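You operate a simulated robot arm through the tools that you are given. There is no shell and no other tool.

You are at the controls of a simulated robot arm. One attempt, no reset.

JOB
Move the sliding seat to mark 75 and lock it again.
Fine: free both seat locks first and turn both to LOCK at the end.

It is judged by the outcome, as a careful person would: the job done as asked, and still so three seconds after it is handed in. It fails if anything else is knocked over, pushed out of place, dropped, spilled or broken.

ROBOT AND FRAMES
A 7-joint arm with a two-finger parallel gripper, fixed in place. Base frame: the origin is at the foot of the arm, x ahead of it, y to its left, z up; the work surface is at about z = 0.628. Lengths are in m, angles in rad, forces in N, time in s.
Its first joint turns from -2.601 to 2.601 rad. Payload 3.5 kg.
The tool frame sits at the grasp point between the pads (the TCP): z along the fingers, y along the line on which they close. The tips reach 0.023 m beyond it. Largest opening 0.094 m; finger width 0.038, thickness 0.01; the body of the gripper, 0.054 by 0.096 m, starts 0.039 m behind the TCP.
Orientation is that of the tool frame in the base frame, as [roll, pitch, yaw] about the fixed x, y, z axes, in that order (R = Rz(yaw) Ry(pitch) Rx(roll)). With the fingers straight down and closing along the base's y, the tool's x points along the base's -x, its y along +y and its z along -z.

CONTROLS
- The arm moves only by the tool step_arm. Its arguments are lists of equal length, an entry for each row: "offset": the shift along the tool's x, y, z in mm, a list of three; "delta_rot": the turn, a rotation vector about the tool's x, y, z in rad, a list of three; "claw": the finger opening in mm, from 0 to 94. In form: {"offset": [[x, y, z], ...], "delta_rot": [[wx, wy, wz], ...], "claw": [claw, ...]}. A call has 1 to 20 rows; each row shifts and turns the commanded pose from where the row before left it, along the tool's axes as they then stand. Rows are played at 5 a second. More than 0.05 m and 0.15 rad between two rows, or a gripper value outside its range, and nothing of the call is played. Where a pose cannot be reached the arm comes as near as it can. A force on the tool above 40 N (or 10 N above the force at the start of the call, whichever is more), or a blocked arm, ends the call early, and 0.2 s more pass. The fingers move at their own pace (about 0.153 m/s each) and stop on an object; they squeeze with about 36 N. The grip force told is the motor's: it shows also when the fingers shut on nothing. Time passes only in rows, and 0.2 s behind the last, so rows that do not move let the fingers close. The reply holds the time, the measured pose of the TCP, the force on the tool along the base axes, the opening and the grip force, in the units named above and with some noise, with the torque about the TCP (base axes, N m) and any sound that the robot's microphone picked up.
- Cameras (640 x 400 px; columns grow to the right, rows downward): "scene" is fixed at [0.0496, 0.4995, 1.5422]; the picture's right is [-0.90, -0.43, 0.00], its down [-0.19, 0.40, -0.90] and it looks along [0.39, -0.81, -0.44] (base axes); focal length 321 px, centre (320, 200). "wrist" rides on the gripper at [0.086, 0.016, -0.074] in the tool frame; the picture's right is [-0.18, 0.98, 0.00], its down [-0.58, -0.11, -0.81] and it looks along [-0.79, -0.15, 0.59] (tool axes); focal length 243 px, centre (320, 200). There is no depth. A picture from a camera that has moved, and an enlarged one, comes with that camera's place and axes in the base frame and with its lens.
- grab_frame(camera): a new picture of that camera. It takes no simulated time.
- close_up(camera, box): a new picture of the part [left, top, right, bottom] of that camera's present view, enlarged. It takes no simulated time.
- sign_off(): hands the job in; it is judged then, once.

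Nothing tells you positions but the pictures and the camera data. Unless the task says otherwise, let go and move clear before handing in.

The tools are called after "Call:" by a JSON object that holds its "name" and its "arguments". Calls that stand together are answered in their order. step_arm: Moves the arm, as the interface text tells. Its arguments: {"type":"object","properties":{"offset":{"type":"array","items":{"type":"array","items":{"type":"number"}}},"delta_rot":{"type":"array","items":{"type":"array","items":{"type":"number"}}},"claw":{"type":"array","items":{"type":"number"}}},"required":["offset","delta_rot","claw"]} The other tools are called the same way: grab_frame (camera) takes a picture; close_up (camera, box) takes an enlarged picture of a part of a camera's view; sign_off () hands the job in.

At the start:

```text
time: 0.0
position: [0.6137, -0.9103, 1.1026]
ee_rot: [3.141, 0.001, 3.141]
force: [-0.4, -0.8, 0.3]
torque: [0.01, -0.03, 0.01]
grip_width: 0.0939
grip_force: 0.1
```

scene: 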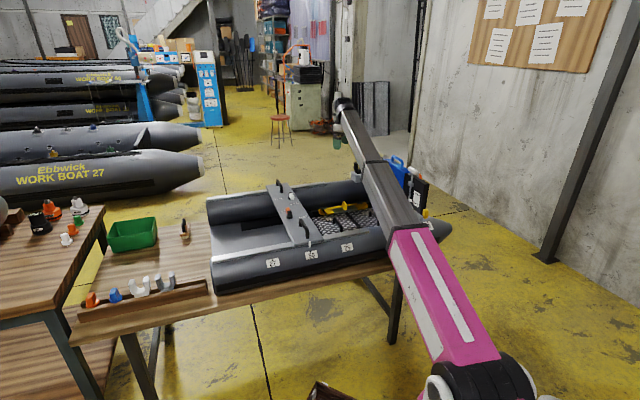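
wrist: 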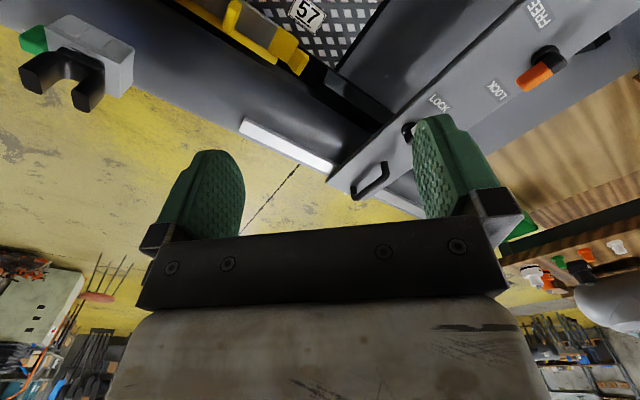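

I see a small model boat on a bench with a grey sliding seat across it, and locks with orange knobs. I'll look closer before moving.

Call:
{"name": "close_up", "arguments": {"camera": "scene", "box": [200, 160, 460, 300]}}

Call:
{"name": "close_up", "arguments": {"camera": "scene", "box": [255, 170, 385, 260]}}

Call:
{"name": "close_up", "arguments": {"camera": "wrist", "box": [320, 0, 640, 200]}}

```text
2.46 times, centred on (330, 230) of scene
camera zoom: at [0.0496, 0.4995, 1.5422], right [-0.9, -0.43, 0.0], down [-0.19, 0.4, -0.9], along [0.39, -0.81, -0.44], focal length 790 px, centre (295, 126)
```

zoom: 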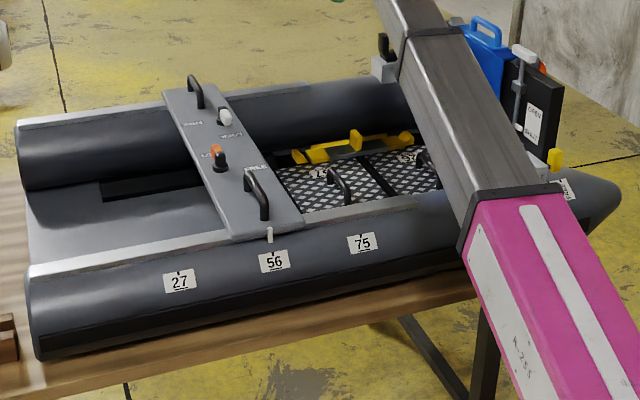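

```text
4.44 times, centred on (320, 215) of scene
camera zoom: at [0.0496, 0.4995, 1.5422], right [-0.9, -0.43, 0.0], down [-0.19, 0.4, -0.9], along [0.39, -0.81, -0.44], focal length 1427 px, centre (320, 133)
```

zoom: 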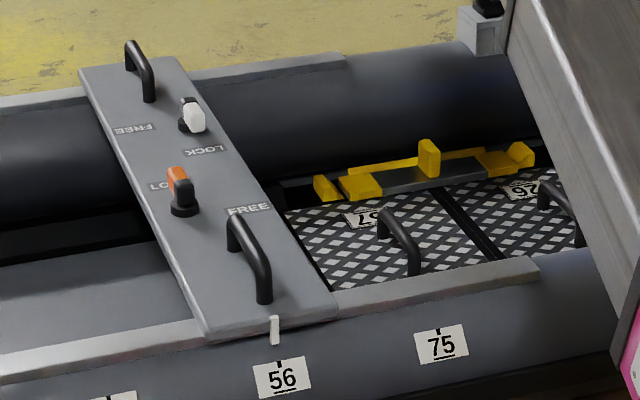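

```text
2.00 times, centred on (480, 100) of wrist
camera zoom: at [0.5265, -0.8938, 1.1772], right [0.18, 0.98, 0.0], down [0.58, -0.11, 0.81], along [0.79, -0.15, -0.59], focal length 485 px, centre (0, 400)
```

zoom: 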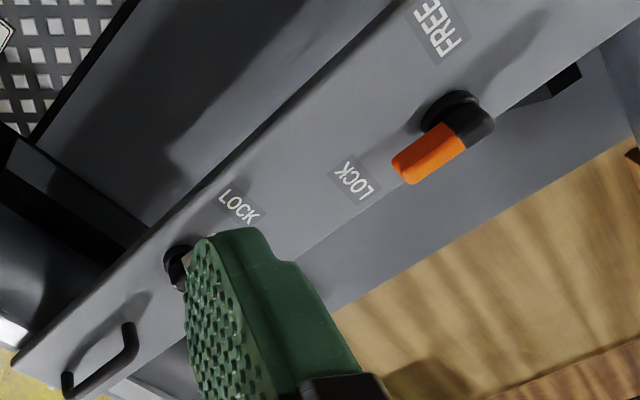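

The seat pointer is at mark 56 and both levers appear to point to LOCK. The orange lever is near (0.74, -0.61, 0.81) and the white one is farther out near (0.84, -0.79, 0.81). The seat has to slide towards (-x, -y) to reach 75. I'll move the wrist camera to face the seat for a better look.

Call:
{"name": "step_arm", "arguments": {"offset": [[14, 45, 0], [14, 45, 0], [14, 45, 0], [14, 45, 0], [14, 45, 0], [14, 45, 0], [14, 45, 0], [14, 45, 0], [0, 0, 0], [0, 0, 0], [0, 0, 0], [0, 0, 0], [0, 0, 0], [0, 0, 0]], "delta_rot": [[0, 0, 0], [0, 0, 0], [0, 0, 0], [0, 0, 0], [0, 0, 0], [0, 0, 0], [0, 0, 0], [0, 0, 0], [0, 0, 0.143], [0, 0, 0.143], [0, 0, 0.143], [0, 0, 0.143], [0, 0, 0.143], [0, 0, 0]], "claw": [94, 94, 94, 94, 94, 94, 94, 94, 94, 94, 94, 94, 94, 94]}}

Call:
{"name": "grab_frame", "arguments": {"camera": "wrist"}}

Call:
{"name": "grab_frame", "arguments": {"camera": "scene"}}

```text
time: 2.1
position: [0.5015, -0.5517, 1.1006]
ee_rot: [-3.137, -0.002, 3.006]
force: [-9.6, -17.5, -5.0]
torque: [1.55, -1.24, 1.85]
grip_width: 0.0942
grip_force: 0.1
stopped in row 10: the force on the tool passed its limit at 98 N (the readings are from after the stop); the commanded pose is now the measured one
```

```text
taken
camera wrist: at [0.4178, -0.5226, 1.1751], right [0.32, 0.95, 0.0], down [0.56, -0.18, 0.81], along [0.76, -0.26, -0.59], focal length 243 px, centre (320, 200)
```

wrist: 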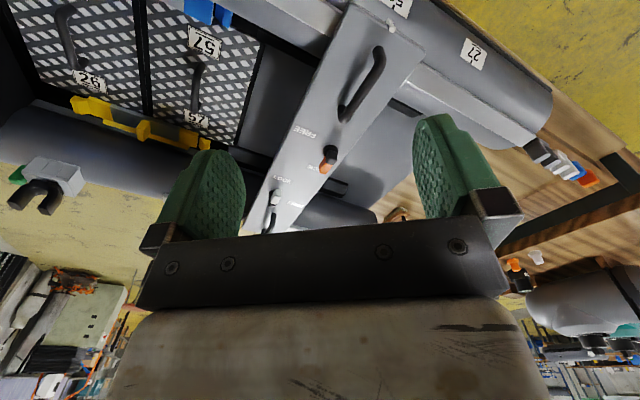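

```text
taken
```

scene: 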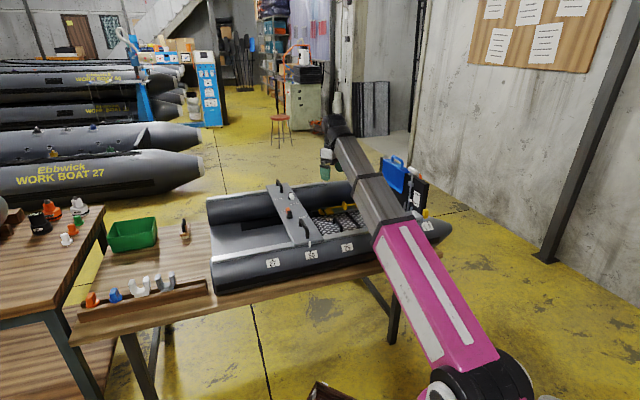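

A force spike stopped the rotation, although nothing is visibly touching. I'll hold still and check whether the force persists.

Call:
{"name": "step_arm", "arguments": {"offset": [[0, 0, 0], [0, 0, 0]], "delta_rot": [[0, 0, 0], [0, 0, 0]], "claw": [94, 94]}}

Call:
{"name": "close_up", "arguments": {"camera": "scene", "box": [280, 80, 460, 260]}}

Call:
{"name": "close_up", "arguments": {"camera": "wrist", "box": [0, 0, 320, 200]}}

Call:
{"name": "close_up", "arguments": {"camera": "wrist", "box": [220, 0, 540, 200]}}

```text
time: 2.7
position: [0.5015, -0.5512, 1.1008]
ee_rot: [-3.137, 0.0, 3.003]
force: [-16.2, -23.9, -9.5]
torque: [1.88, -2.53, 2.74]
grip_width: 0.0942
grip_force: 0.1
```

```text
2.22 times, centred on (370, 170) of scene
camera zoom: at [0.0496, 0.4995, 1.5422], right [-0.9, -0.43, 0.0], down [-0.19, 0.4, -0.9], along [0.39, -0.81, -0.44], focal length 714 px, centre (209, 267)
```

zoom: 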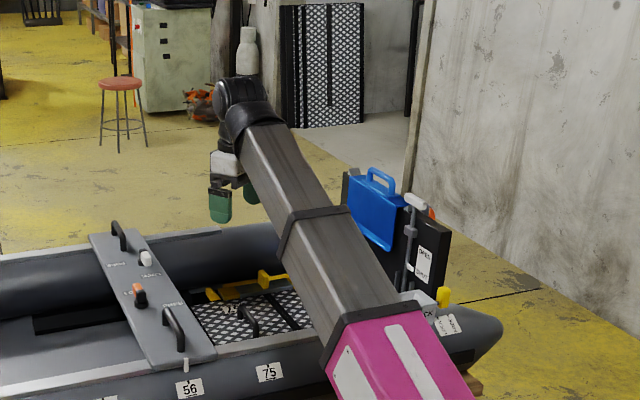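

```text
2.00 times, centred on (160, 100) of wrist
camera zoom: at [0.4177, -0.5225, 1.1752], right [0.32, 0.95, 0.0], down [0.56, -0.18, 0.81], along [0.76, -0.26, -0.59], focal length 485 px, centre (640, 400)
```

zoom: 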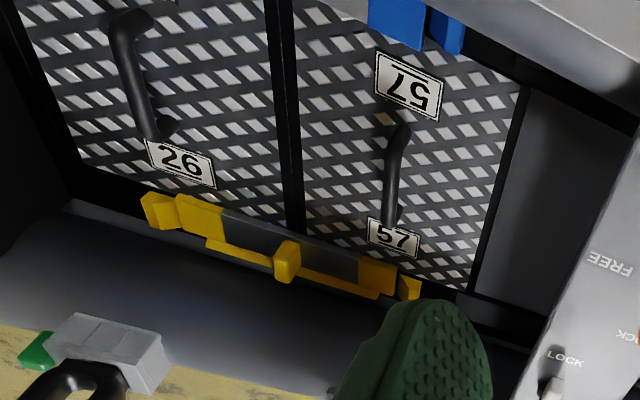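

```text
2.00 times, centred on (380, 100) of wrist
camera zoom: at [0.4177, -0.5225, 1.1752], right [0.32, 0.95, 0.0], down [0.56, -0.18, 0.81], along [0.76, -0.26, -0.59], focal length 485 px, centre (200, 400)
```

zoom: 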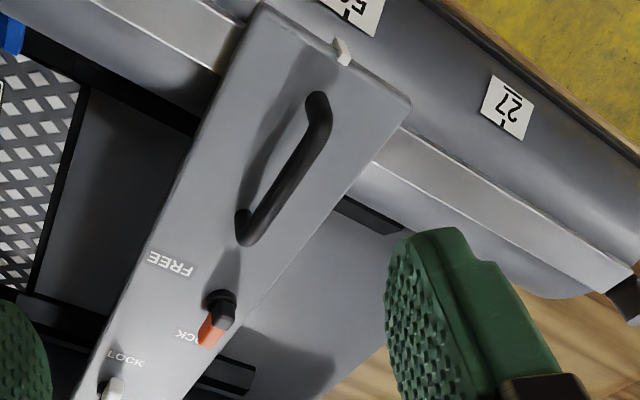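

The force persists, and since the wrist camera side was turning in under the forearm it looks like self-contact. I'll turn back the way it came to clear it.

Call:
{"name": "step_arm", "arguments": {"offset": [[0, 0, 0], [0, 0, 0], [0, 0, 0]], "delta_rot": [[0, 0, -0.07], [0, 0, -0.07], [0, 0, 0]], "claw": [94, 94, 94]}}

```text
time: 3.5
position: [0.5028, -0.5509, 1.1008]
ee_rot: [-3.138, -0.002, 3.14]
force: [-0.1, -1.1, 0.0]
torque: [-0.01, 0.02, 0.03]
grip_width: 0.0936
grip_force: 0.0
```

The contact is cleared. I'll keep this orientation and lower the wrist for a closer look at the levers and the handle.

Call:
{"name": "step_arm", "arguments": {"offset": [[-19, -6, 24], [-19, -6, 24], [-19, -6, 24], [-19, -6, 24], [-19, -6, 24], [-19, -6, 24]], "delta_rot": [[0, 0, 0], [0, 0, 0], [0, 0, 0], [0, 0, 0], [0, 0, 0], [0, 0, 0]], "claw": [94, 94, 94, 94, 94, 94]}}

Call:
{"name": "grab_frame", "arguments": {"camera": "wrist"}}

Call:
{"name": "grab_frame", "arguments": {"camera": "scene"}}

Call:
{"name": "close_up", "arguments": {"camera": "wrist", "box": [220, 0, 460, 150]}}

```text
time: 4.9
position: [0.614, -0.5851, 0.9558]
ee_rot: [-3.137, -0.001, 3.141]
force: [0.3, 0.6, 0.5]
torque: [0.02, 0.01, -0.04]
grip_width: 0.0941
grip_force: 0.1
```

```text
taken
camera wrist: at [0.5279, -0.5697, 1.031], right [0.19, 0.98, 0.0], down [0.58, -0.11, 0.81], along [0.79, -0.15, -0.59], focal length 243 px, centre (320, 200)
```

wrist: 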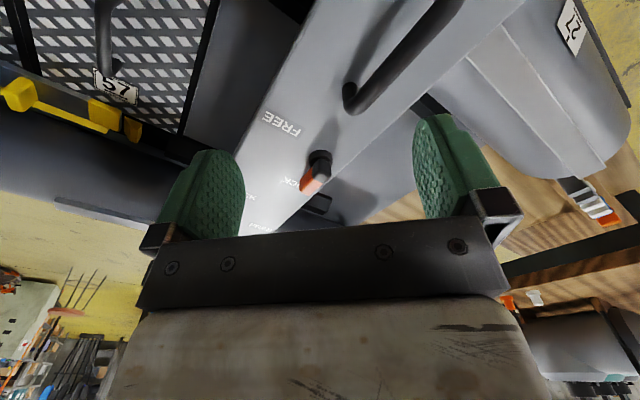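

```text
taken
```

scene: 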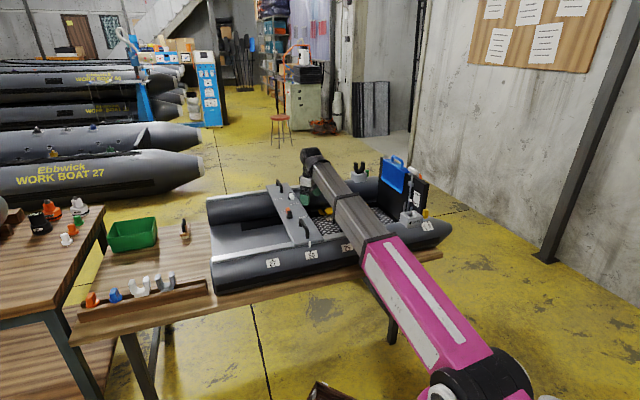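

```text
2.67 times, centred on (340, 75) of wrist
camera zoom: at [0.5279, -0.5697, 1.031], right [0.19, 0.98, 0.0], down [0.58, -0.11, 0.81], along [0.79, -0.15, -0.59], focal length 647 px, centre (267, 533)
```

zoom: 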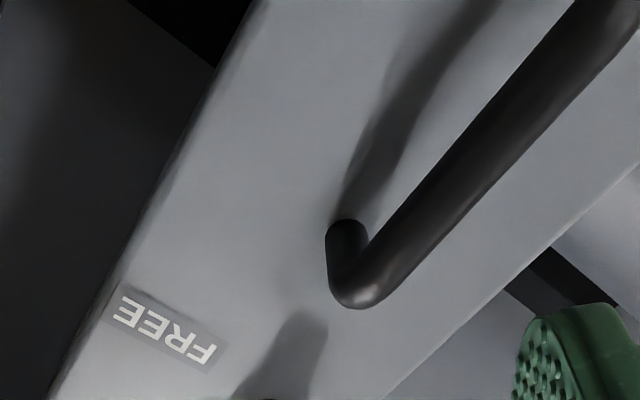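

Call:
{"name": "close_up", "arguments": {"camera": "wrist", "box": [240, 100, 400, 240]}}

Call:
{"name": "close_up", "arguments": {"camera": "scene", "box": [265, 175, 345, 255]}}

Call:
{"name": "close_up", "arguments": {"camera": "scene", "box": [340, 140, 450, 250]}}

```text
2.86 times, centred on (320, 170) of wrist
camera zoom: at [0.5279, -0.5697, 1.031], right [0.19, 0.98, 0.0], down [0.58, -0.11, 0.81], along [0.79, -0.15, -0.59], focal length 693 px, centre (320, 286)
```

zoom: 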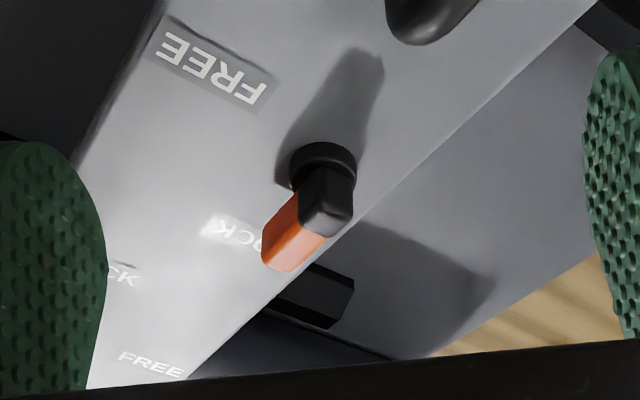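

```text
5.00 times, centred on (305, 215) of scene
camera zoom: at [0.0496, 0.4995, 1.5422], right [-0.9, -0.43, 0.0], down [-0.19, 0.4, -0.9], along [0.39, -0.81, -0.44], focal length 1605 px, centre (395, 125)
```

zoom: 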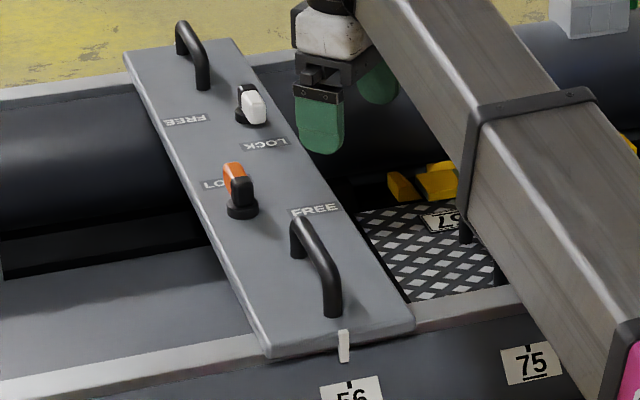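

```text
3.64 times, centred on (395, 195) of scene
camera zoom: at [0.0496, 0.4995, 1.5422], right [-0.9, -0.43, 0.0], down [-0.19, 0.4, -0.9], along [0.39, -0.81, -0.44], focal length 1168 px, centre (47, 218)
```

zoom: 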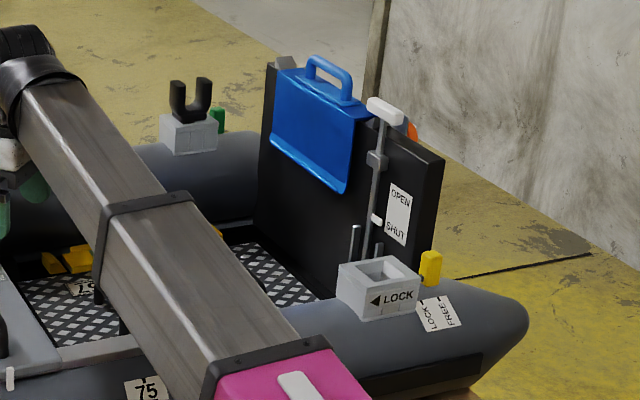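

The orange lever hub is at about (0.738, -0.612), with the seat top at z ≈ 0.81 and the lever bar between about 0.82 and 0.845. It points to LOCK and needs a clockwise quarter turn to FREE. I'll close the fingers and hover just past the lever.

Call:
{"name": "step_arm", "arguments": {"offset": [[-40, 0, 0], [-40, 0, 0], [-40, 0, 0], [-40, 0, 0], [-26, 5, 0], [0, 0, 20], [0, 0, 20], [0, 0, 0]], "delta_rot": [[0, 0, 0], [0, 0, 0], [0, 0, 0], [0, 0, 0], [0, 0, 0], [0, 0, 0], [0, 0, 0], [0, 0, 0]], "claw": [94, 60, 30, 0, 0, 0, 0, 0]}}

Call:
{"name": "grab_frame", "arguments": {"camera": "wrist"}}

Call:
{"name": "close_up", "arguments": {"camera": "scene", "box": [265, 130, 365, 255]}}

```text
time: 6.7
position: [0.8017, -0.5819, 0.9161]
ee_rot: [-3.139, -0.003, 3.14]
force: [-1.1, 0.1, -0.5]
torque: [-0.02, 0.0, 0.0]
grip_width: 0.0
grip_force: 36.1
```

```text
taken
camera wrist: at [0.7141, -0.5657, 0.991], right [0.19, 0.98, 0.0], down [0.58, -0.11, 0.81], along [0.79, -0.15, -0.59], focal length 243 px, centre (320, 200)
```

wrist: 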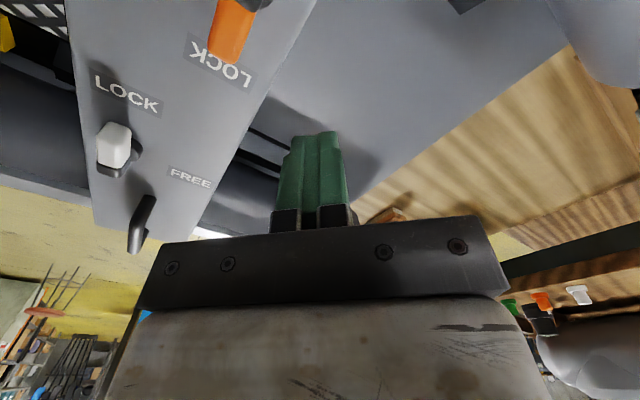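

```text
3.20 times, centred on (315, 192) of scene
camera zoom: at [0.0496, 0.4995, 1.5422], right [-0.9, -0.43, 0.0], down [-0.19, 0.4, -0.9], along [0.39, -0.81, -0.44], focal length 1027 px, centre (336, 224)
```

zoom: 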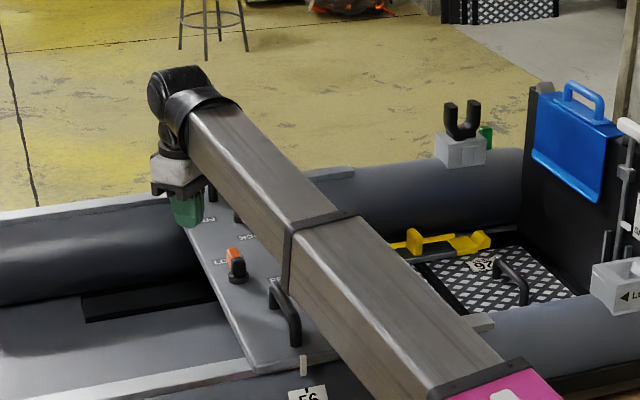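

Call:
{"name": "close_up", "arguments": {"camera": "wrist", "box": [60, 60, 260, 260]}}

Call:
{"name": "close_up", "arguments": {"camera": "wrist", "box": [160, 0, 320, 100]}}

```text
2.00 times, centred on (160, 160) of wrist
camera zoom: at [0.7141, -0.5657, 0.991], right [0.19, 0.98, 0.0], down [0.58, -0.11, 0.81], along [0.79, -0.15, -0.59], focal length 485 px, centre (640, 280)
```

zoom: 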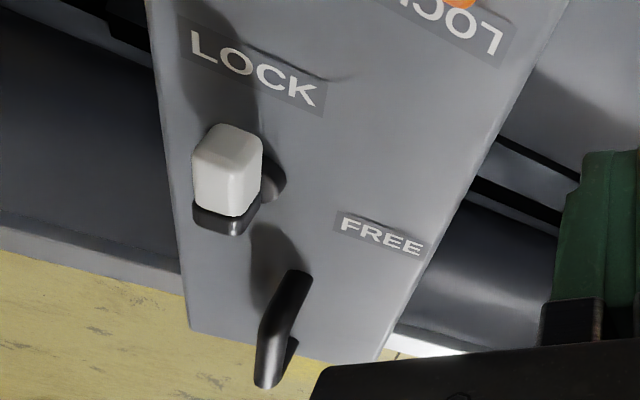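

```text
4.00 times, centred on (240, 50) of wrist
camera zoom: at [0.7141, -0.5657, 0.991], right [0.19, 0.98, 0.0], down [0.58, -0.11, 0.81], along [0.79, -0.15, -0.59], focal length 970 px, centre (640, 800)
```

zoom: 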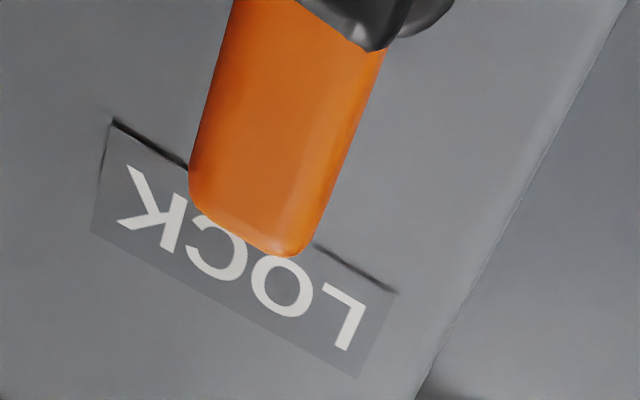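

The lever tip is at about (0.768, -0.636), with my closed fingers on its +x/+y side. I'll descend beside it first.

Call:
{"name": "step_arm", "arguments": {"offset": [[0, 0, 25], [0, 0, 25], [0, 0, 12], [0, 0, 9], [0, 0, 0]], "delta_rot": [[0, 0, 0], [0, 0, 0], [0, 0, 0], [0, 0, 0], [0, 0, 0]], "claw": [0, 0, 0, 0, 0]}}

Call:
{"name": "grab_frame", "arguments": {"camera": "wrist"}}

Call:
{"name": "close_up", "arguments": {"camera": "scene", "box": [265, 160, 345, 240]}}

```text
time: 7.9
position: [0.8016, -0.5841, 0.8466]
ee_rot: [-3.137, -0.002, 3.141]
force: [0.3, 0.3, -0.3]
torque: [-0.02, 0.01, 0.01]
grip_width: 0.0
grip_force: 35.8
```

```text
taken
camera wrist: at [0.7146, -0.5675, 0.9205], right [0.19, 0.98, 0.0], down [0.58, -0.11, 0.81], along [0.79, -0.15, -0.59], focal length 243 px, centre (320, 200)
```

wrist: 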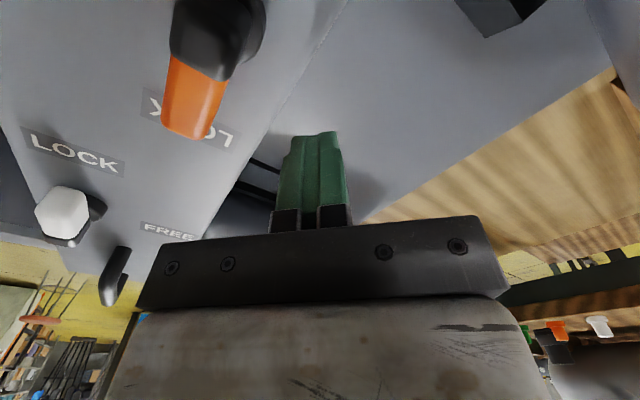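

```text
5.00 times, centred on (305, 200) of scene
camera zoom: at [0.0496, 0.4995, 1.5422], right [-0.9, -0.43, 0.0], down [-0.19, 0.4, -0.9], along [0.39, -0.81, -0.44], focal length 1605 px, centre (395, 200)
```

zoom: 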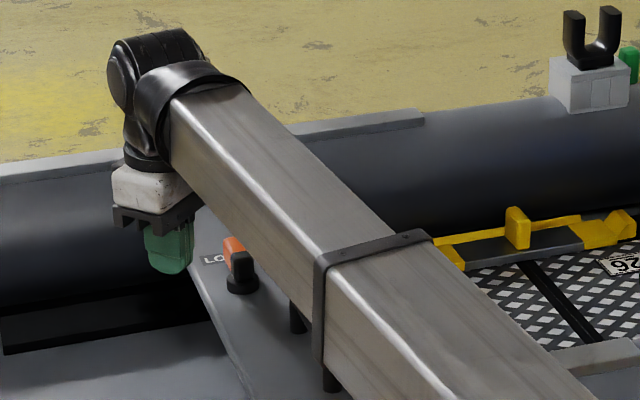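

The fingers are down beside the lever without contact. I'll now sweep them along a clockwise arc to swing it toward FREE.

Call:
{"name": "step_arm", "arguments": {"offset": [[15, -21, 4], [7, -7, 0], [1, -15, 0], [12, -15, 0], [0, 0, 0]], "delta_rot": [[0, 0, 0], [0, 0, 0], [0, 0, 0], [0, 0, 0], [0, 0, 0]], "claw": [0, 0, 0, 0, 0]}}

Call:
{"name": "grab_frame", "arguments": {"camera": "wrist"}}

Call:
{"name": "close_up", "arguments": {"camera": "scene", "box": [265, 160, 345, 240]}}

```text
time: 9.1
position: [0.7658, -0.6408, 0.8407]
ee_rot: [-3.139, -0.003, 3.141]
force: [0.9, -0.6, 0.0]
torque: [-0.01, 0.0, -0.04]
grip_width: 0.0
grip_force: 35.9
```

```text
taken
camera wrist: at [0.679, -0.6243, 0.9155], right [0.19, 0.98, 0.0], down [0.58, -0.11, 0.81], along [0.79, -0.15, -0.59], focal length 243 px, centre (320, 200)
```

wrist: 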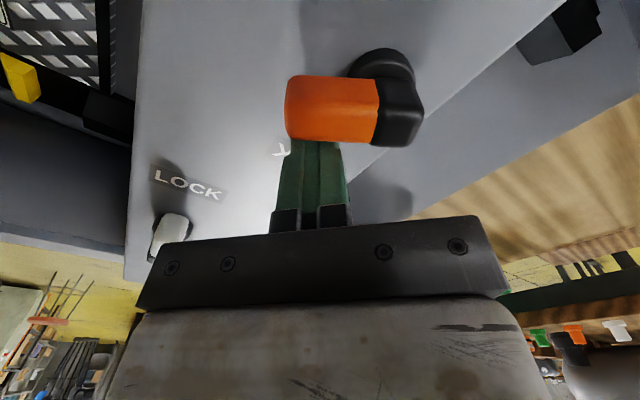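

```text
5.00 times, centred on (305, 200) of scene
camera zoom: at [0.0496, 0.4995, 1.5422], right [-0.9, -0.43, 0.0], down [-0.19, 0.4, -0.9], along [0.39, -0.81, -0.44], focal length 1605 px, centre (395, 200)
```

zoom: 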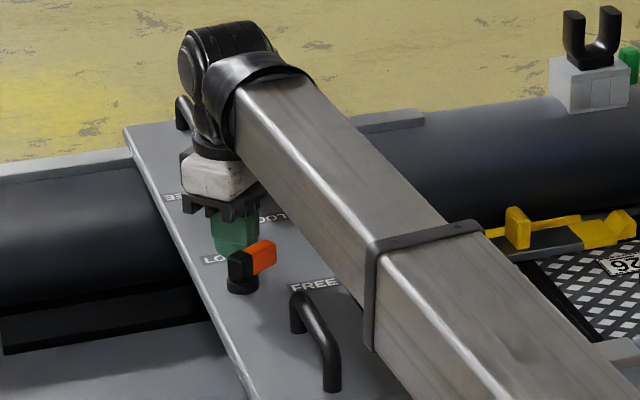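

The lever is swinging smoothly and is about halfway. I'll continue the arc to FREE.

Call:
{"name": "step_arm", "arguments": {"offset": [[11, -9, 0], [17, -3, 0], [9, 3, 0], [5, 3, 0], [0, 0, 0]], "delta_rot": [[0, 0, 0], [0, 0, 0], [0, 0, 0], [0, 0, 0], [0, 0, 0]], "claw": [0, 0, 0, 0, 0]}}

Call:
{"name": "grab_frame", "arguments": {"camera": "wrist"}}

Call:
{"name": "close_up", "arguments": {"camera": "scene", "box": [265, 160, 345, 240]}}

```text
time: 9.8
position: [0.7422, -0.6539, 0.8415]
ee_rot: [-3.133, 0.014, -3.141]
force: [12.7, -4.5, -2.6]
torque: [-0.05, -0.08, -0.08]
grip_width: 0.0002
grip_force: 36.3
stopped in row 3: the force on the tool passed its limit at 49 N (the readings are from after the stop); the commanded pose is now the measured one
```

```text
taken
camera wrist: at [0.6541, -0.6366, 0.9147], right [0.18, 0.98, -0.01], down [0.57, -0.1, 0.81], along [0.8, -0.15, -0.58], focal length 243 px, centre (320, 200)
```

wrist: 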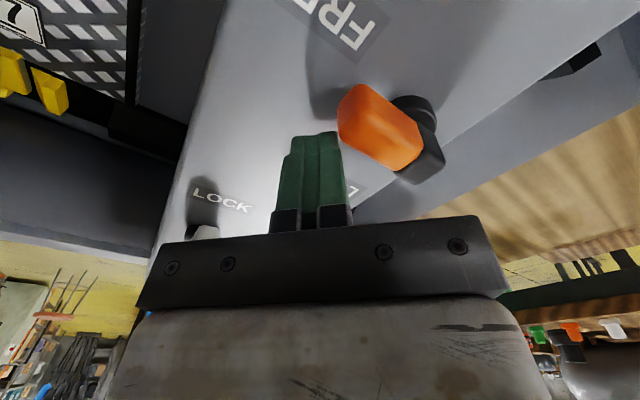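

```text
5.00 times, centred on (305, 200) of scene
camera zoom: at [0.0496, 0.4995, 1.5422], right [-0.9, -0.43, 0.0], down [-0.19, 0.4, -0.9], along [0.39, -0.81, -0.44], focal length 1605 px, centre (395, 200)
```

zoom: 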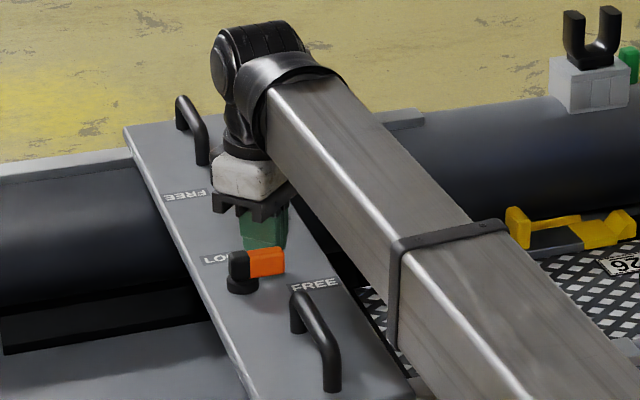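

The lever is now at about -135°, roughly at FREE, and the sweep met resistance. I'll push gently in the proper direction to see whether that is the end stop.

Call:
{"name": "step_arm", "arguments": {"offset": [[2, 2, 0], [2, 2, 0], [2, 2, 0], [0, 0, 0]], "delta_rot": [[0, 0, 0], [0, 0, 0], [0, 0, 0], [0, 0, 0]], "claw": [0, 0, 0, 0]}}

Call:
{"name": "close_up", "arguments": {"camera": "wrist", "box": [240, 0, 480, 220]}}

Call:
{"name": "close_up", "arguments": {"camera": "scene", "box": [265, 160, 345, 240]}}

```text
time: 10.4
position: [0.7418, -0.6541, 0.8414]
ee_rot: [-3.127, 0.018, -3.141]
force: [10.2, -7.5, -4.6]
torque: [-0.04, -0.1, 0.01]
grip_width: 0.0
grip_force: 35.6
stopped in row 2: the force on the tool passed its limit at 43 N (the readings are from after the stop); the commanded pose is now the measured one
```

```text
1.82 times, centred on (360, 110) of wrist
camera zoom: at [0.6534, -0.6364, 0.9149], right [0.18, 0.98, -0.01], down [0.57, -0.1, 0.82], along [0.8, -0.16, -0.57], focal length 441 px, centre (247, 364)
```

zoom: 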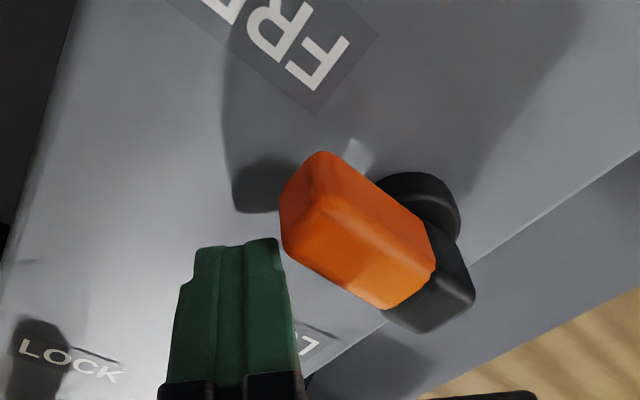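

```text
5.00 times, centred on (305, 200) of scene
camera zoom: at [0.0496, 0.4995, 1.5422], right [-0.9, -0.43, 0.0], down [-0.19, 0.4, -0.9], along [0.39, -0.81, -0.44], focal length 1605 px, centre (395, 200)
```

zoom: 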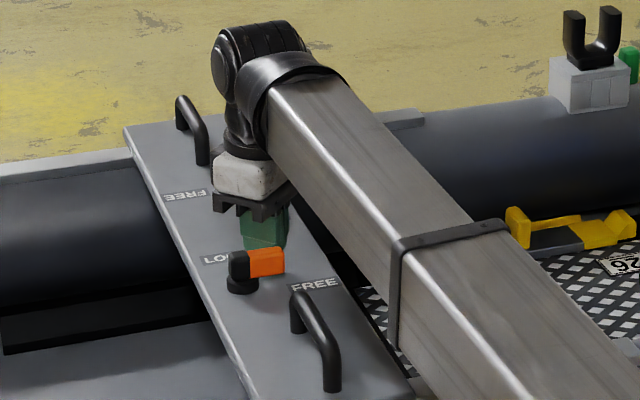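

The orange lever is hard against its FREE stop. Next is the far white lever, so I'll back off, lift and tilt the tool outward for extra reach.

Call:
{"name": "step_arm", "arguments": {"offset": [[-8, -8, 0], [0, 0, -40], [0, 0, -40], [0, 0, -30], [0, 0, 0], [0, 0, 0], [0, 0, 0], [0, 0, 0], [0, 0, 0]], "delta_rot": [[0, 0, 0], [0, 0, 0], [0, 0, 0], [0, 0, 0], [0.087, -0.09, 0], [0.087, -0.09, 0], [0.087, -0.09, 0], [0.087, -0.09, 0], [0, 0, 0]], "claw": [0, 0, 0, 0, 0, 0, 0, 0, 0]}}

Call:
{"name": "grab_frame", "arguments": {"camera": "wrist"}}

Call:
{"name": "close_up", "arguments": {"camera": "scene", "box": [265, 140, 365, 240]}}

```text
time: 12.4
position: [0.7466, -0.6591, 0.9529]
ee_rot: [-2.762, 0.371, -3.071]
force: [-0.8, 0.4, 0.3]
torque: [0.05, 0.0, 0.01]
grip_width: 0.0001
grip_force: 35.5
```

```text
taken
camera wrist: at [0.6398, -0.6246, 0.9807], right [0.24, 0.93, -0.27], down [0.24, 0.21, 0.95], along [0.94, -0.29, -0.17], focal length 243 px, centre (320, 200)
```

wrist: 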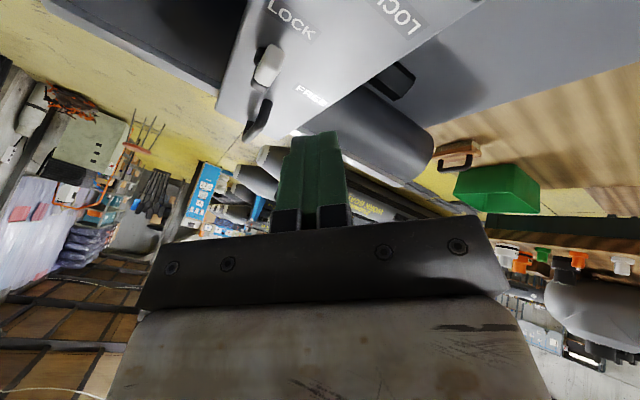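

```text
4.00 times, centred on (315, 190) of scene
camera zoom: at [0.0496, 0.4995, 1.5422], right [-0.9, -0.43, 0.0], down [-0.19, 0.4, -0.9], along [0.39, -0.81, -0.44], focal length 1284 px, centre (340, 240)
```

zoom: 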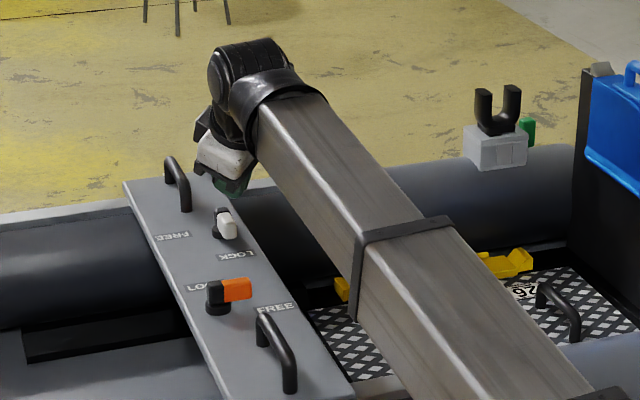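

In the scene view the orange lever lines up with FREE. The tool is tilted 30° outward, and I'll move over to the base-left side of the white lever and lower partway.

Call:
{"name": "step_arm", "arguments": {"offset": [[-6.4, -31.6, 15.3], [-6.4, -31.6, 15.3], [-6.4, -31.6, 15.3], [-6.4, -31.6, 15.3], [8.5, 8.1, 20.2], [8.5, 8.1, 20.2], [0, 0, 0]], "delta_rot": [[0, 0, 0], [0, 0, 0], [0, 0, 0], [0, 0, 0], [0, 0, 0], [0, 0, 0], [0, 0, 0]], "claw": [0, 0, 0, 0, 0, 0, 0]}}

Call:
{"name": "grab_frame", "arguments": {"camera": "wrist"}}

Call:
{"name": "close_up", "arguments": {"camera": "scene", "box": [265, 140, 365, 240]}}

```text
time: 14.0
position: [0.7837, -0.795, 0.9055]
ee_rot: [-2.764, 0.371, -3.071]
force: [0.4, 0.1, -0.8]
torque: [-0.02, 0.04, -0.01]
grip_width: 0.0002
grip_force: 36.2
```

```text
taken
camera wrist: at [0.6771, -0.7596, 0.9331], right [0.24, 0.93, -0.27], down [0.24, 0.21, 0.95], along [0.94, -0.29, -0.18], focal length 243 px, centre (320, 200)
```

wrist: 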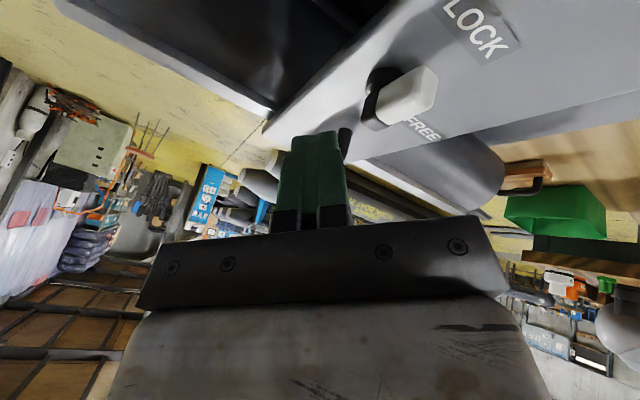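

```text
4.00 times, centred on (315, 190) of scene
camera zoom: at [0.0496, 0.4995, 1.5422], right [-0.9, -0.43, 0.0], down [-0.19, 0.4, -0.9], along [0.39, -0.81, -0.44], focal length 1284 px, centre (340, 240)
```

zoom: 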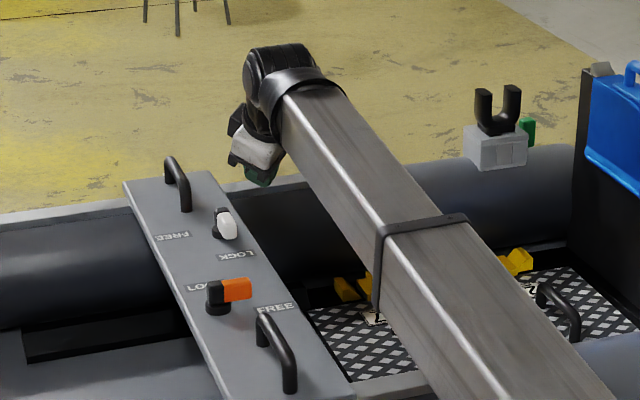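

The reach is fine and the fingers are beside the white lever. I'll lower to lever height.

Call:
{"name": "step_arm", "arguments": {"offset": [[7, 6.6, 16.5], [7, 6.6, 16.5], [3.5, 3.3, 8.2], [2.9, 2.8, 7], [0, 0, 0]], "delta_rot": [[0, 0, 0], [0, 0, 0], [0, 0, 0], [0, 0, 0], [0, 0, 0]], "claw": [0, 0, 0, 0, 0]}}

Call:
{"name": "grab_frame", "arguments": {"camera": "wrist"}}

Call:
{"name": "close_up", "arguments": {"camera": "scene", "box": [285, 160, 345, 220]}}

```text
time: 15.2
position: [0.7834, -0.7961, 0.8499]
ee_rot: [-2.764, 0.369, -3.071]
force: [-0.3, 0.1, 1.0]
torque: [-0.03, 0.03, -0.01]
grip_width: 0.0
grip_force: 36.2
```

```text
taken
camera wrist: at [0.676, -0.7607, 0.8772], right [0.24, 0.93, -0.27], down [0.24, 0.21, 0.95], along [0.94, -0.29, -0.18], focal length 243 px, centre (320, 200)
```

wrist: 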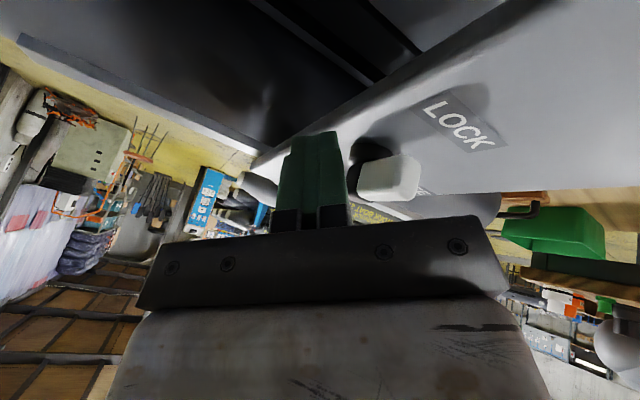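

```text
6.67 times, centred on (315, 190) of scene
camera zoom: at [0.0496, 0.4995, 1.5422], right [-0.9, -0.43, 0.0], down [-0.19, 0.4, -0.9], along [0.39, -0.81, -0.44], focal length 2140 px, centre (353, 267)
```

zoom: 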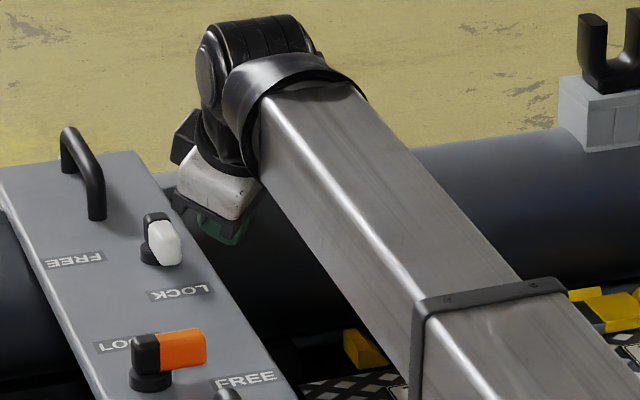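

The fingers are at lever height beside the white lever with no contact. I'll start the clockwise sweep.

Call:
{"name": "step_arm", "arguments": {"offset": [[-7.2, 9.8, -0.9], [-3.2, 15.1, -4.7], [-11.4, 13.9, -0.8], [0, 0, 0]], "delta_rot": [[0, 0, 0], [0, 0, 0], [0, 0, 0], [0, 0, 0]], "claw": [0, 0, 0, 0]}}

Call:
{"name": "grab_frame", "arguments": {"camera": "wrist"}}

Call:
{"name": "close_up", "arguments": {"camera": "scene", "box": [285, 160, 345, 220]}}

```text
time: 16.2
position: [0.8042, -0.7577, 0.8482]
ee_rot: [-2.766, 0.369, -3.073]
force: [-1.6, -0.4, -0.3]
torque: [0.01, 0.0, -0.03]
grip_width: 0.0001
grip_force: 35.5
```

```text
taken
camera wrist: at [0.6977, -0.7217, 0.8777], right [0.24, 0.93, -0.27], down [0.24, 0.21, 0.95], along [0.94, -0.29, -0.18], focal length 243 px, centre (320, 200)
```

wrist: 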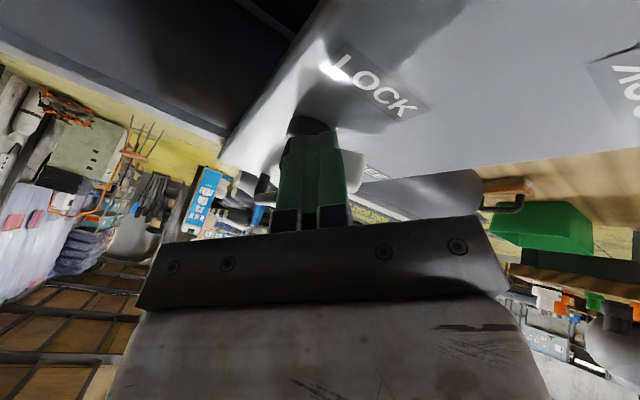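

```text
6.67 times, centred on (315, 190) of scene
camera zoom: at [0.0496, 0.4995, 1.5422], right [-0.9, -0.43, 0.0], down [-0.19, 0.4, -0.9], along [0.39, -0.81, -0.44], focal length 2140 px, centre (353, 267)
```

zoom: 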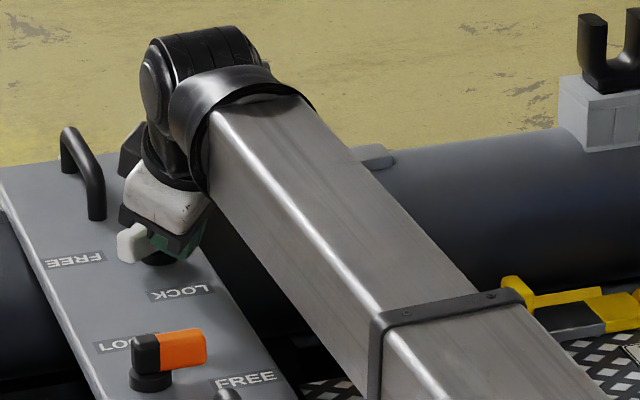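

The white lever is swinging the right way, so I'll continue the arc to its FREE stop.

Call:
{"name": "step_arm", "arguments": {"offset": [[-11, 9.7, 0.7], [-10, 3.5, 2.5], [-8, 1.5, 2.6], [-5, -1, 2.5], [0, 0, 0]], "delta_rot": [[0, 0, 0], [0, 0, 0], [0, 0, 0], [0, 0, 0], [0, 0, 0]], "claw": [0, 0, 0, 0, 0]}}

Call:
{"name": "grab_frame", "arguments": {"camera": "wrist"}}

Call:
{"name": "close_up", "arguments": {"camera": "scene", "box": [285, 160, 345, 220]}}

```text
time: 17.0
position: [0.8303, -0.7374, 0.8499]
ee_rot: [-2.775, 0.363, -3.073]
force: [-8.1, 10.6, 8.9]
torque: [-0.04, -0.13, 0.13]
grip_width: 0.0002
grip_force: 35.8
stopped in row 4: the force on the tool passed its limit at 45 N (the readings are from after the stop); the commanded pose is now the measured one
```

```text
taken
camera wrist: at [0.7235, -0.7025, 0.8785], right [0.23, 0.94, -0.27], down [0.25, 0.21, 0.95], along [0.94, -0.29, -0.18], focal length 243 px, centre (320, 200)
```

wrist: 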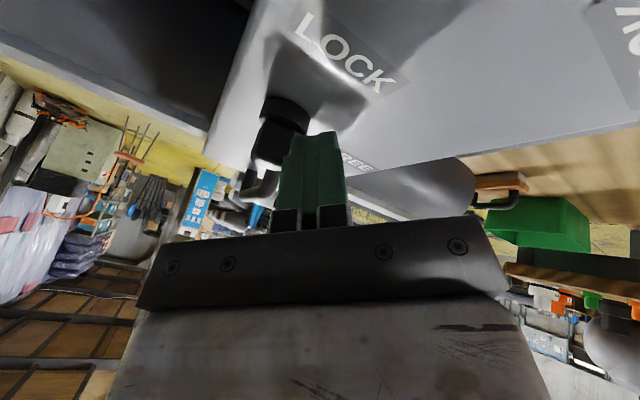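

```text
6.67 times, centred on (315, 190) of scene
camera zoom: at [0.0496, 0.4995, 1.5422], right [-0.9, -0.43, 0.0], down [-0.19, 0.4, -0.9], along [0.39, -0.81, -0.44], focal length 2140 px, centre (353, 267)
```

zoom: 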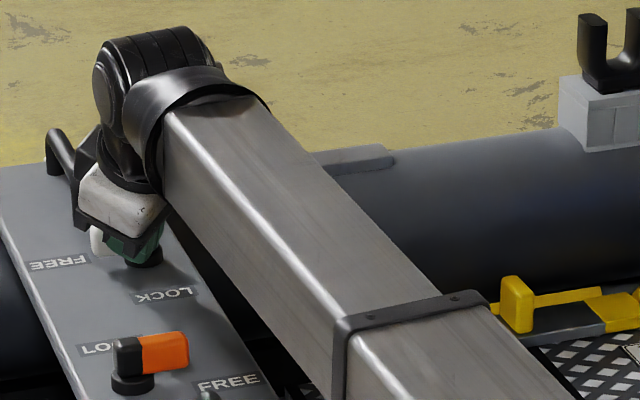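

The seat itself shifted slightly toward 27 as the lever reached its stop, so both locks appear to be free. I'll back off, lift and inspect.

Call:
{"name": "step_arm", "arguments": {"offset": [[8.6, 8.7, -7.1], [-10.9, -10.4, -26], [-10.9, -10.4, -26], [-10.9, -10.4, -26], [20, 15, -15], [0, 0, 0]], "delta_rot": [[0, 0, 0], [0, 0, 0], [0, 0, 0], [0, 0, 0], [0, 0, 0], [0, 0, 0]], "claw": [0, 0, 0, 0, 0, 0]}}

Call:
{"name": "grab_frame", "arguments": {"camera": "wrist"}}

Call:
{"name": "close_up", "arguments": {"camera": "scene", "box": [265, 160, 365, 260]}}

```text
time: 18.4
position: [0.7981, -0.7105, 0.9399]
ee_rot: [-2.773, 0.363, -3.073]
force: [-0.3, 0.0, -0.3]
torque: [0.01, 0.01, 0.02]
grip_width: 0.0002
grip_force: 35.8
```

```text
taken
camera wrist: at [0.6918, -0.6768, 0.9684], right [0.23, 0.93, -0.27], down [0.25, 0.21, 0.95], along [0.94, -0.29, -0.18], focal length 243 px, centre (320, 200)
```

wrist: 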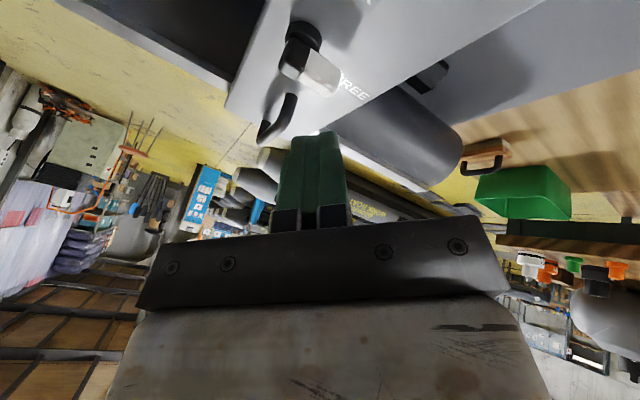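

```text
4.00 times, centred on (315, 210) of scene
camera zoom: at [0.0496, 0.4995, 1.5422], right [-0.9, -0.43, 0.0], down [-0.19, 0.4, -0.9], along [0.39, -0.81, -0.44], focal length 1284 px, centre (340, 160)
```

zoom: 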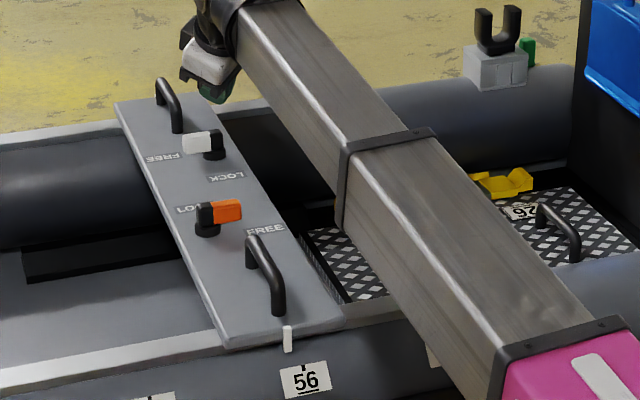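

Both levers now point to FREE. I'll push the seat with closed fingers against the near handle, which is centred at about (0.632, -0.527) with its top at z ≈ 0.853. First I'll untilt and hover on the stern side of it.

Call:
{"name": "step_arm", "arguments": {"offset": [[0, 0, 0], [0, 0, 0], [0, 0, 0], [0, 0, 0], [22.2, 36.1, 0], [22.2, 36.1, 0], [22.2, 36.1, 0], [22.2, 36.1, 0], [22.2, 36.1, 0], [22.2, 36.1, 0], [0, 0, 20], [0, 0, 15], [0, 0, 0]], "delta_rot": [[-0.088, 0.0928, 0], [-0.088, 0.0928, 0], [-0.088, 0.0928, 0], [-0.088, 0.0928, 0], [0, 0, 0], [0, 0, 0], [0, 0, 0], [0, 0, 0], [0, 0, 0], [0, 0, 0], [0, 0, 0], [0, 0, 0], [0, 0, 0]], "claw": [0, 0, 0, 0, 0, 0, 0, 0, 0, 0, 0, 0, 0]}}

Call:
{"name": "grab_frame", "arguments": {"camera": "wrist"}}

Call:
{"name": "grab_frame", "arguments": {"camera": "scene"}}

Call:
{"name": "close_up", "arguments": {"camera": "scene", "box": [265, 180, 365, 280]}}

```text
time: 21.2
position: [0.6662, -0.4966, 0.906]
ee_rot: [-3.14, 0.001, -3.141]
force: [0.1, -0.1, 0.2]
torque: [-0.01, 0.01, 0.02]
grip_width: 0.0
grip_force: 35.8
```

```text
taken
camera wrist: at [0.5794, -0.4797, 0.9803], right [0.18, 0.98, 0.0], down [0.58, -0.11, 0.81], along [0.79, -0.15, -0.59], focal length 243 px, centre (320, 200)
```

wrist: 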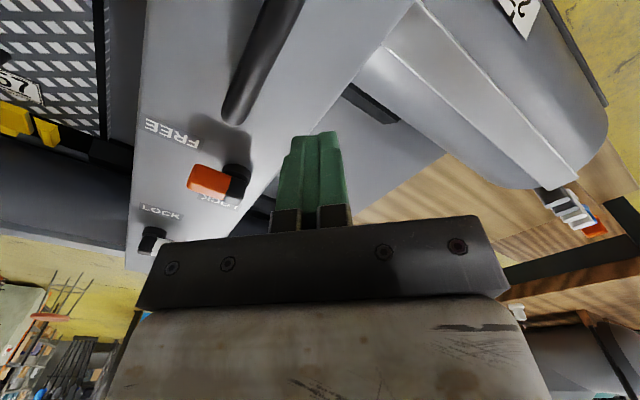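

```text
taken
```

scene: 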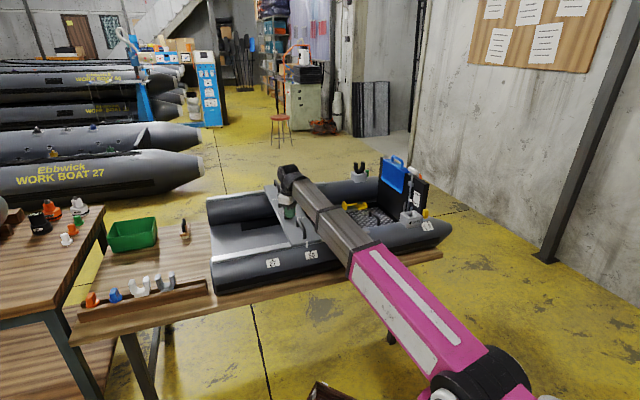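

```text
4.00 times, centred on (315, 230) of scene
camera zoom: at [0.0496, 0.4995, 1.5422], right [-0.9, -0.43, 0.0], down [-0.19, 0.4, -0.9], along [0.39, -0.81, -0.44], focal length 1284 px, centre (340, 80)
```

zoom: 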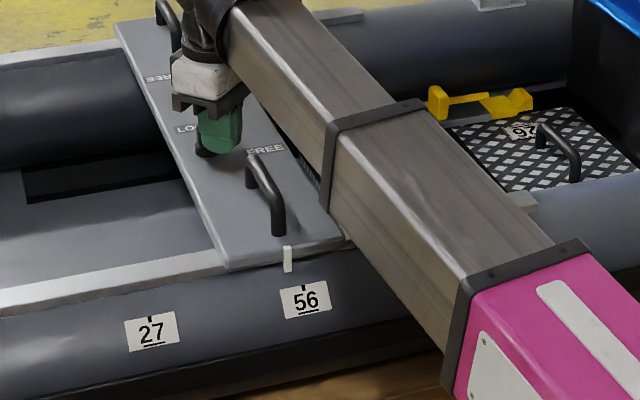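

The fingers hover on the stern side of the handle with about 16 mm of clearance. I'll lower them and start pushing slowly toward 75.

Call:
{"name": "step_arm", "arguments": {"offset": [[0, 0, 25], [0, 0, 20], [0, 0, 13], [3.5, -3.5, 0], [3.5, -3.5, 0], [3.5, -3.5, 0], [3.5, -3.5, 0], [3.5, -3.5, 0], [3.5, -3.5, 0], [3.5, -3.5, 0], [3.5, -3.5, 0], [0, 0, 0]], "delta_rot": [[0, 0, 0], [0, 0, 0], [0, 0, 0], [0, 0, 0], [0, 0, 0], [0, 0, 0], [0, 0, 0], [0, 0, 0], [0, 0, 0], [0, 0, 0], [0, 0, 0], [0, 0, 0]], "claw": [0, 0, 0, 0, 0, 0, 0, 0, 0, 0, 0, 0]}}

Call:
{"name": "grab_frame", "arguments": {"camera": "wrist"}}

Call:
{"name": "close_up", "arguments": {"camera": "scene", "box": [265, 180, 365, 280]}}

```text
time: 23.8
position: [0.6388, -0.5241, 0.8467]
ee_rot: [-3.141, -0.001, 3.139]
force: [-0.1, 1.2, -0.9]
torque: [-0.01, 0.0, -0.02]
grip_width: 0.0002
grip_force: 35.9
```

```text
taken
camera wrist: at [0.5515, -0.5075, 0.9213], right [0.18, 0.98, 0.0], down [0.58, -0.11, 0.81], along [0.79, -0.15, -0.59], focal length 243 px, centre (320, 200)
```

wrist: 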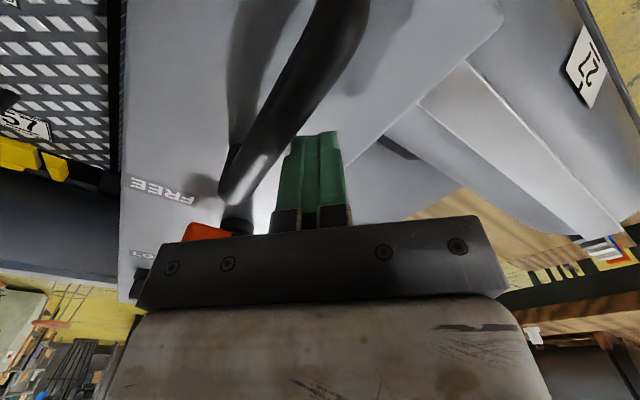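

```text
4.00 times, centred on (315, 230) of scene
camera zoom: at [0.0496, 0.4995, 1.5422], right [-0.9, -0.43, 0.0], down [-0.19, 0.4, -0.9], along [0.39, -0.81, -0.44], focal length 1284 px, centre (340, 80)
```

zoom: 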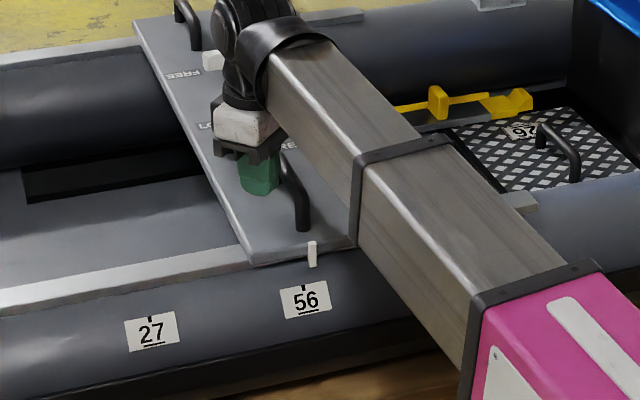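

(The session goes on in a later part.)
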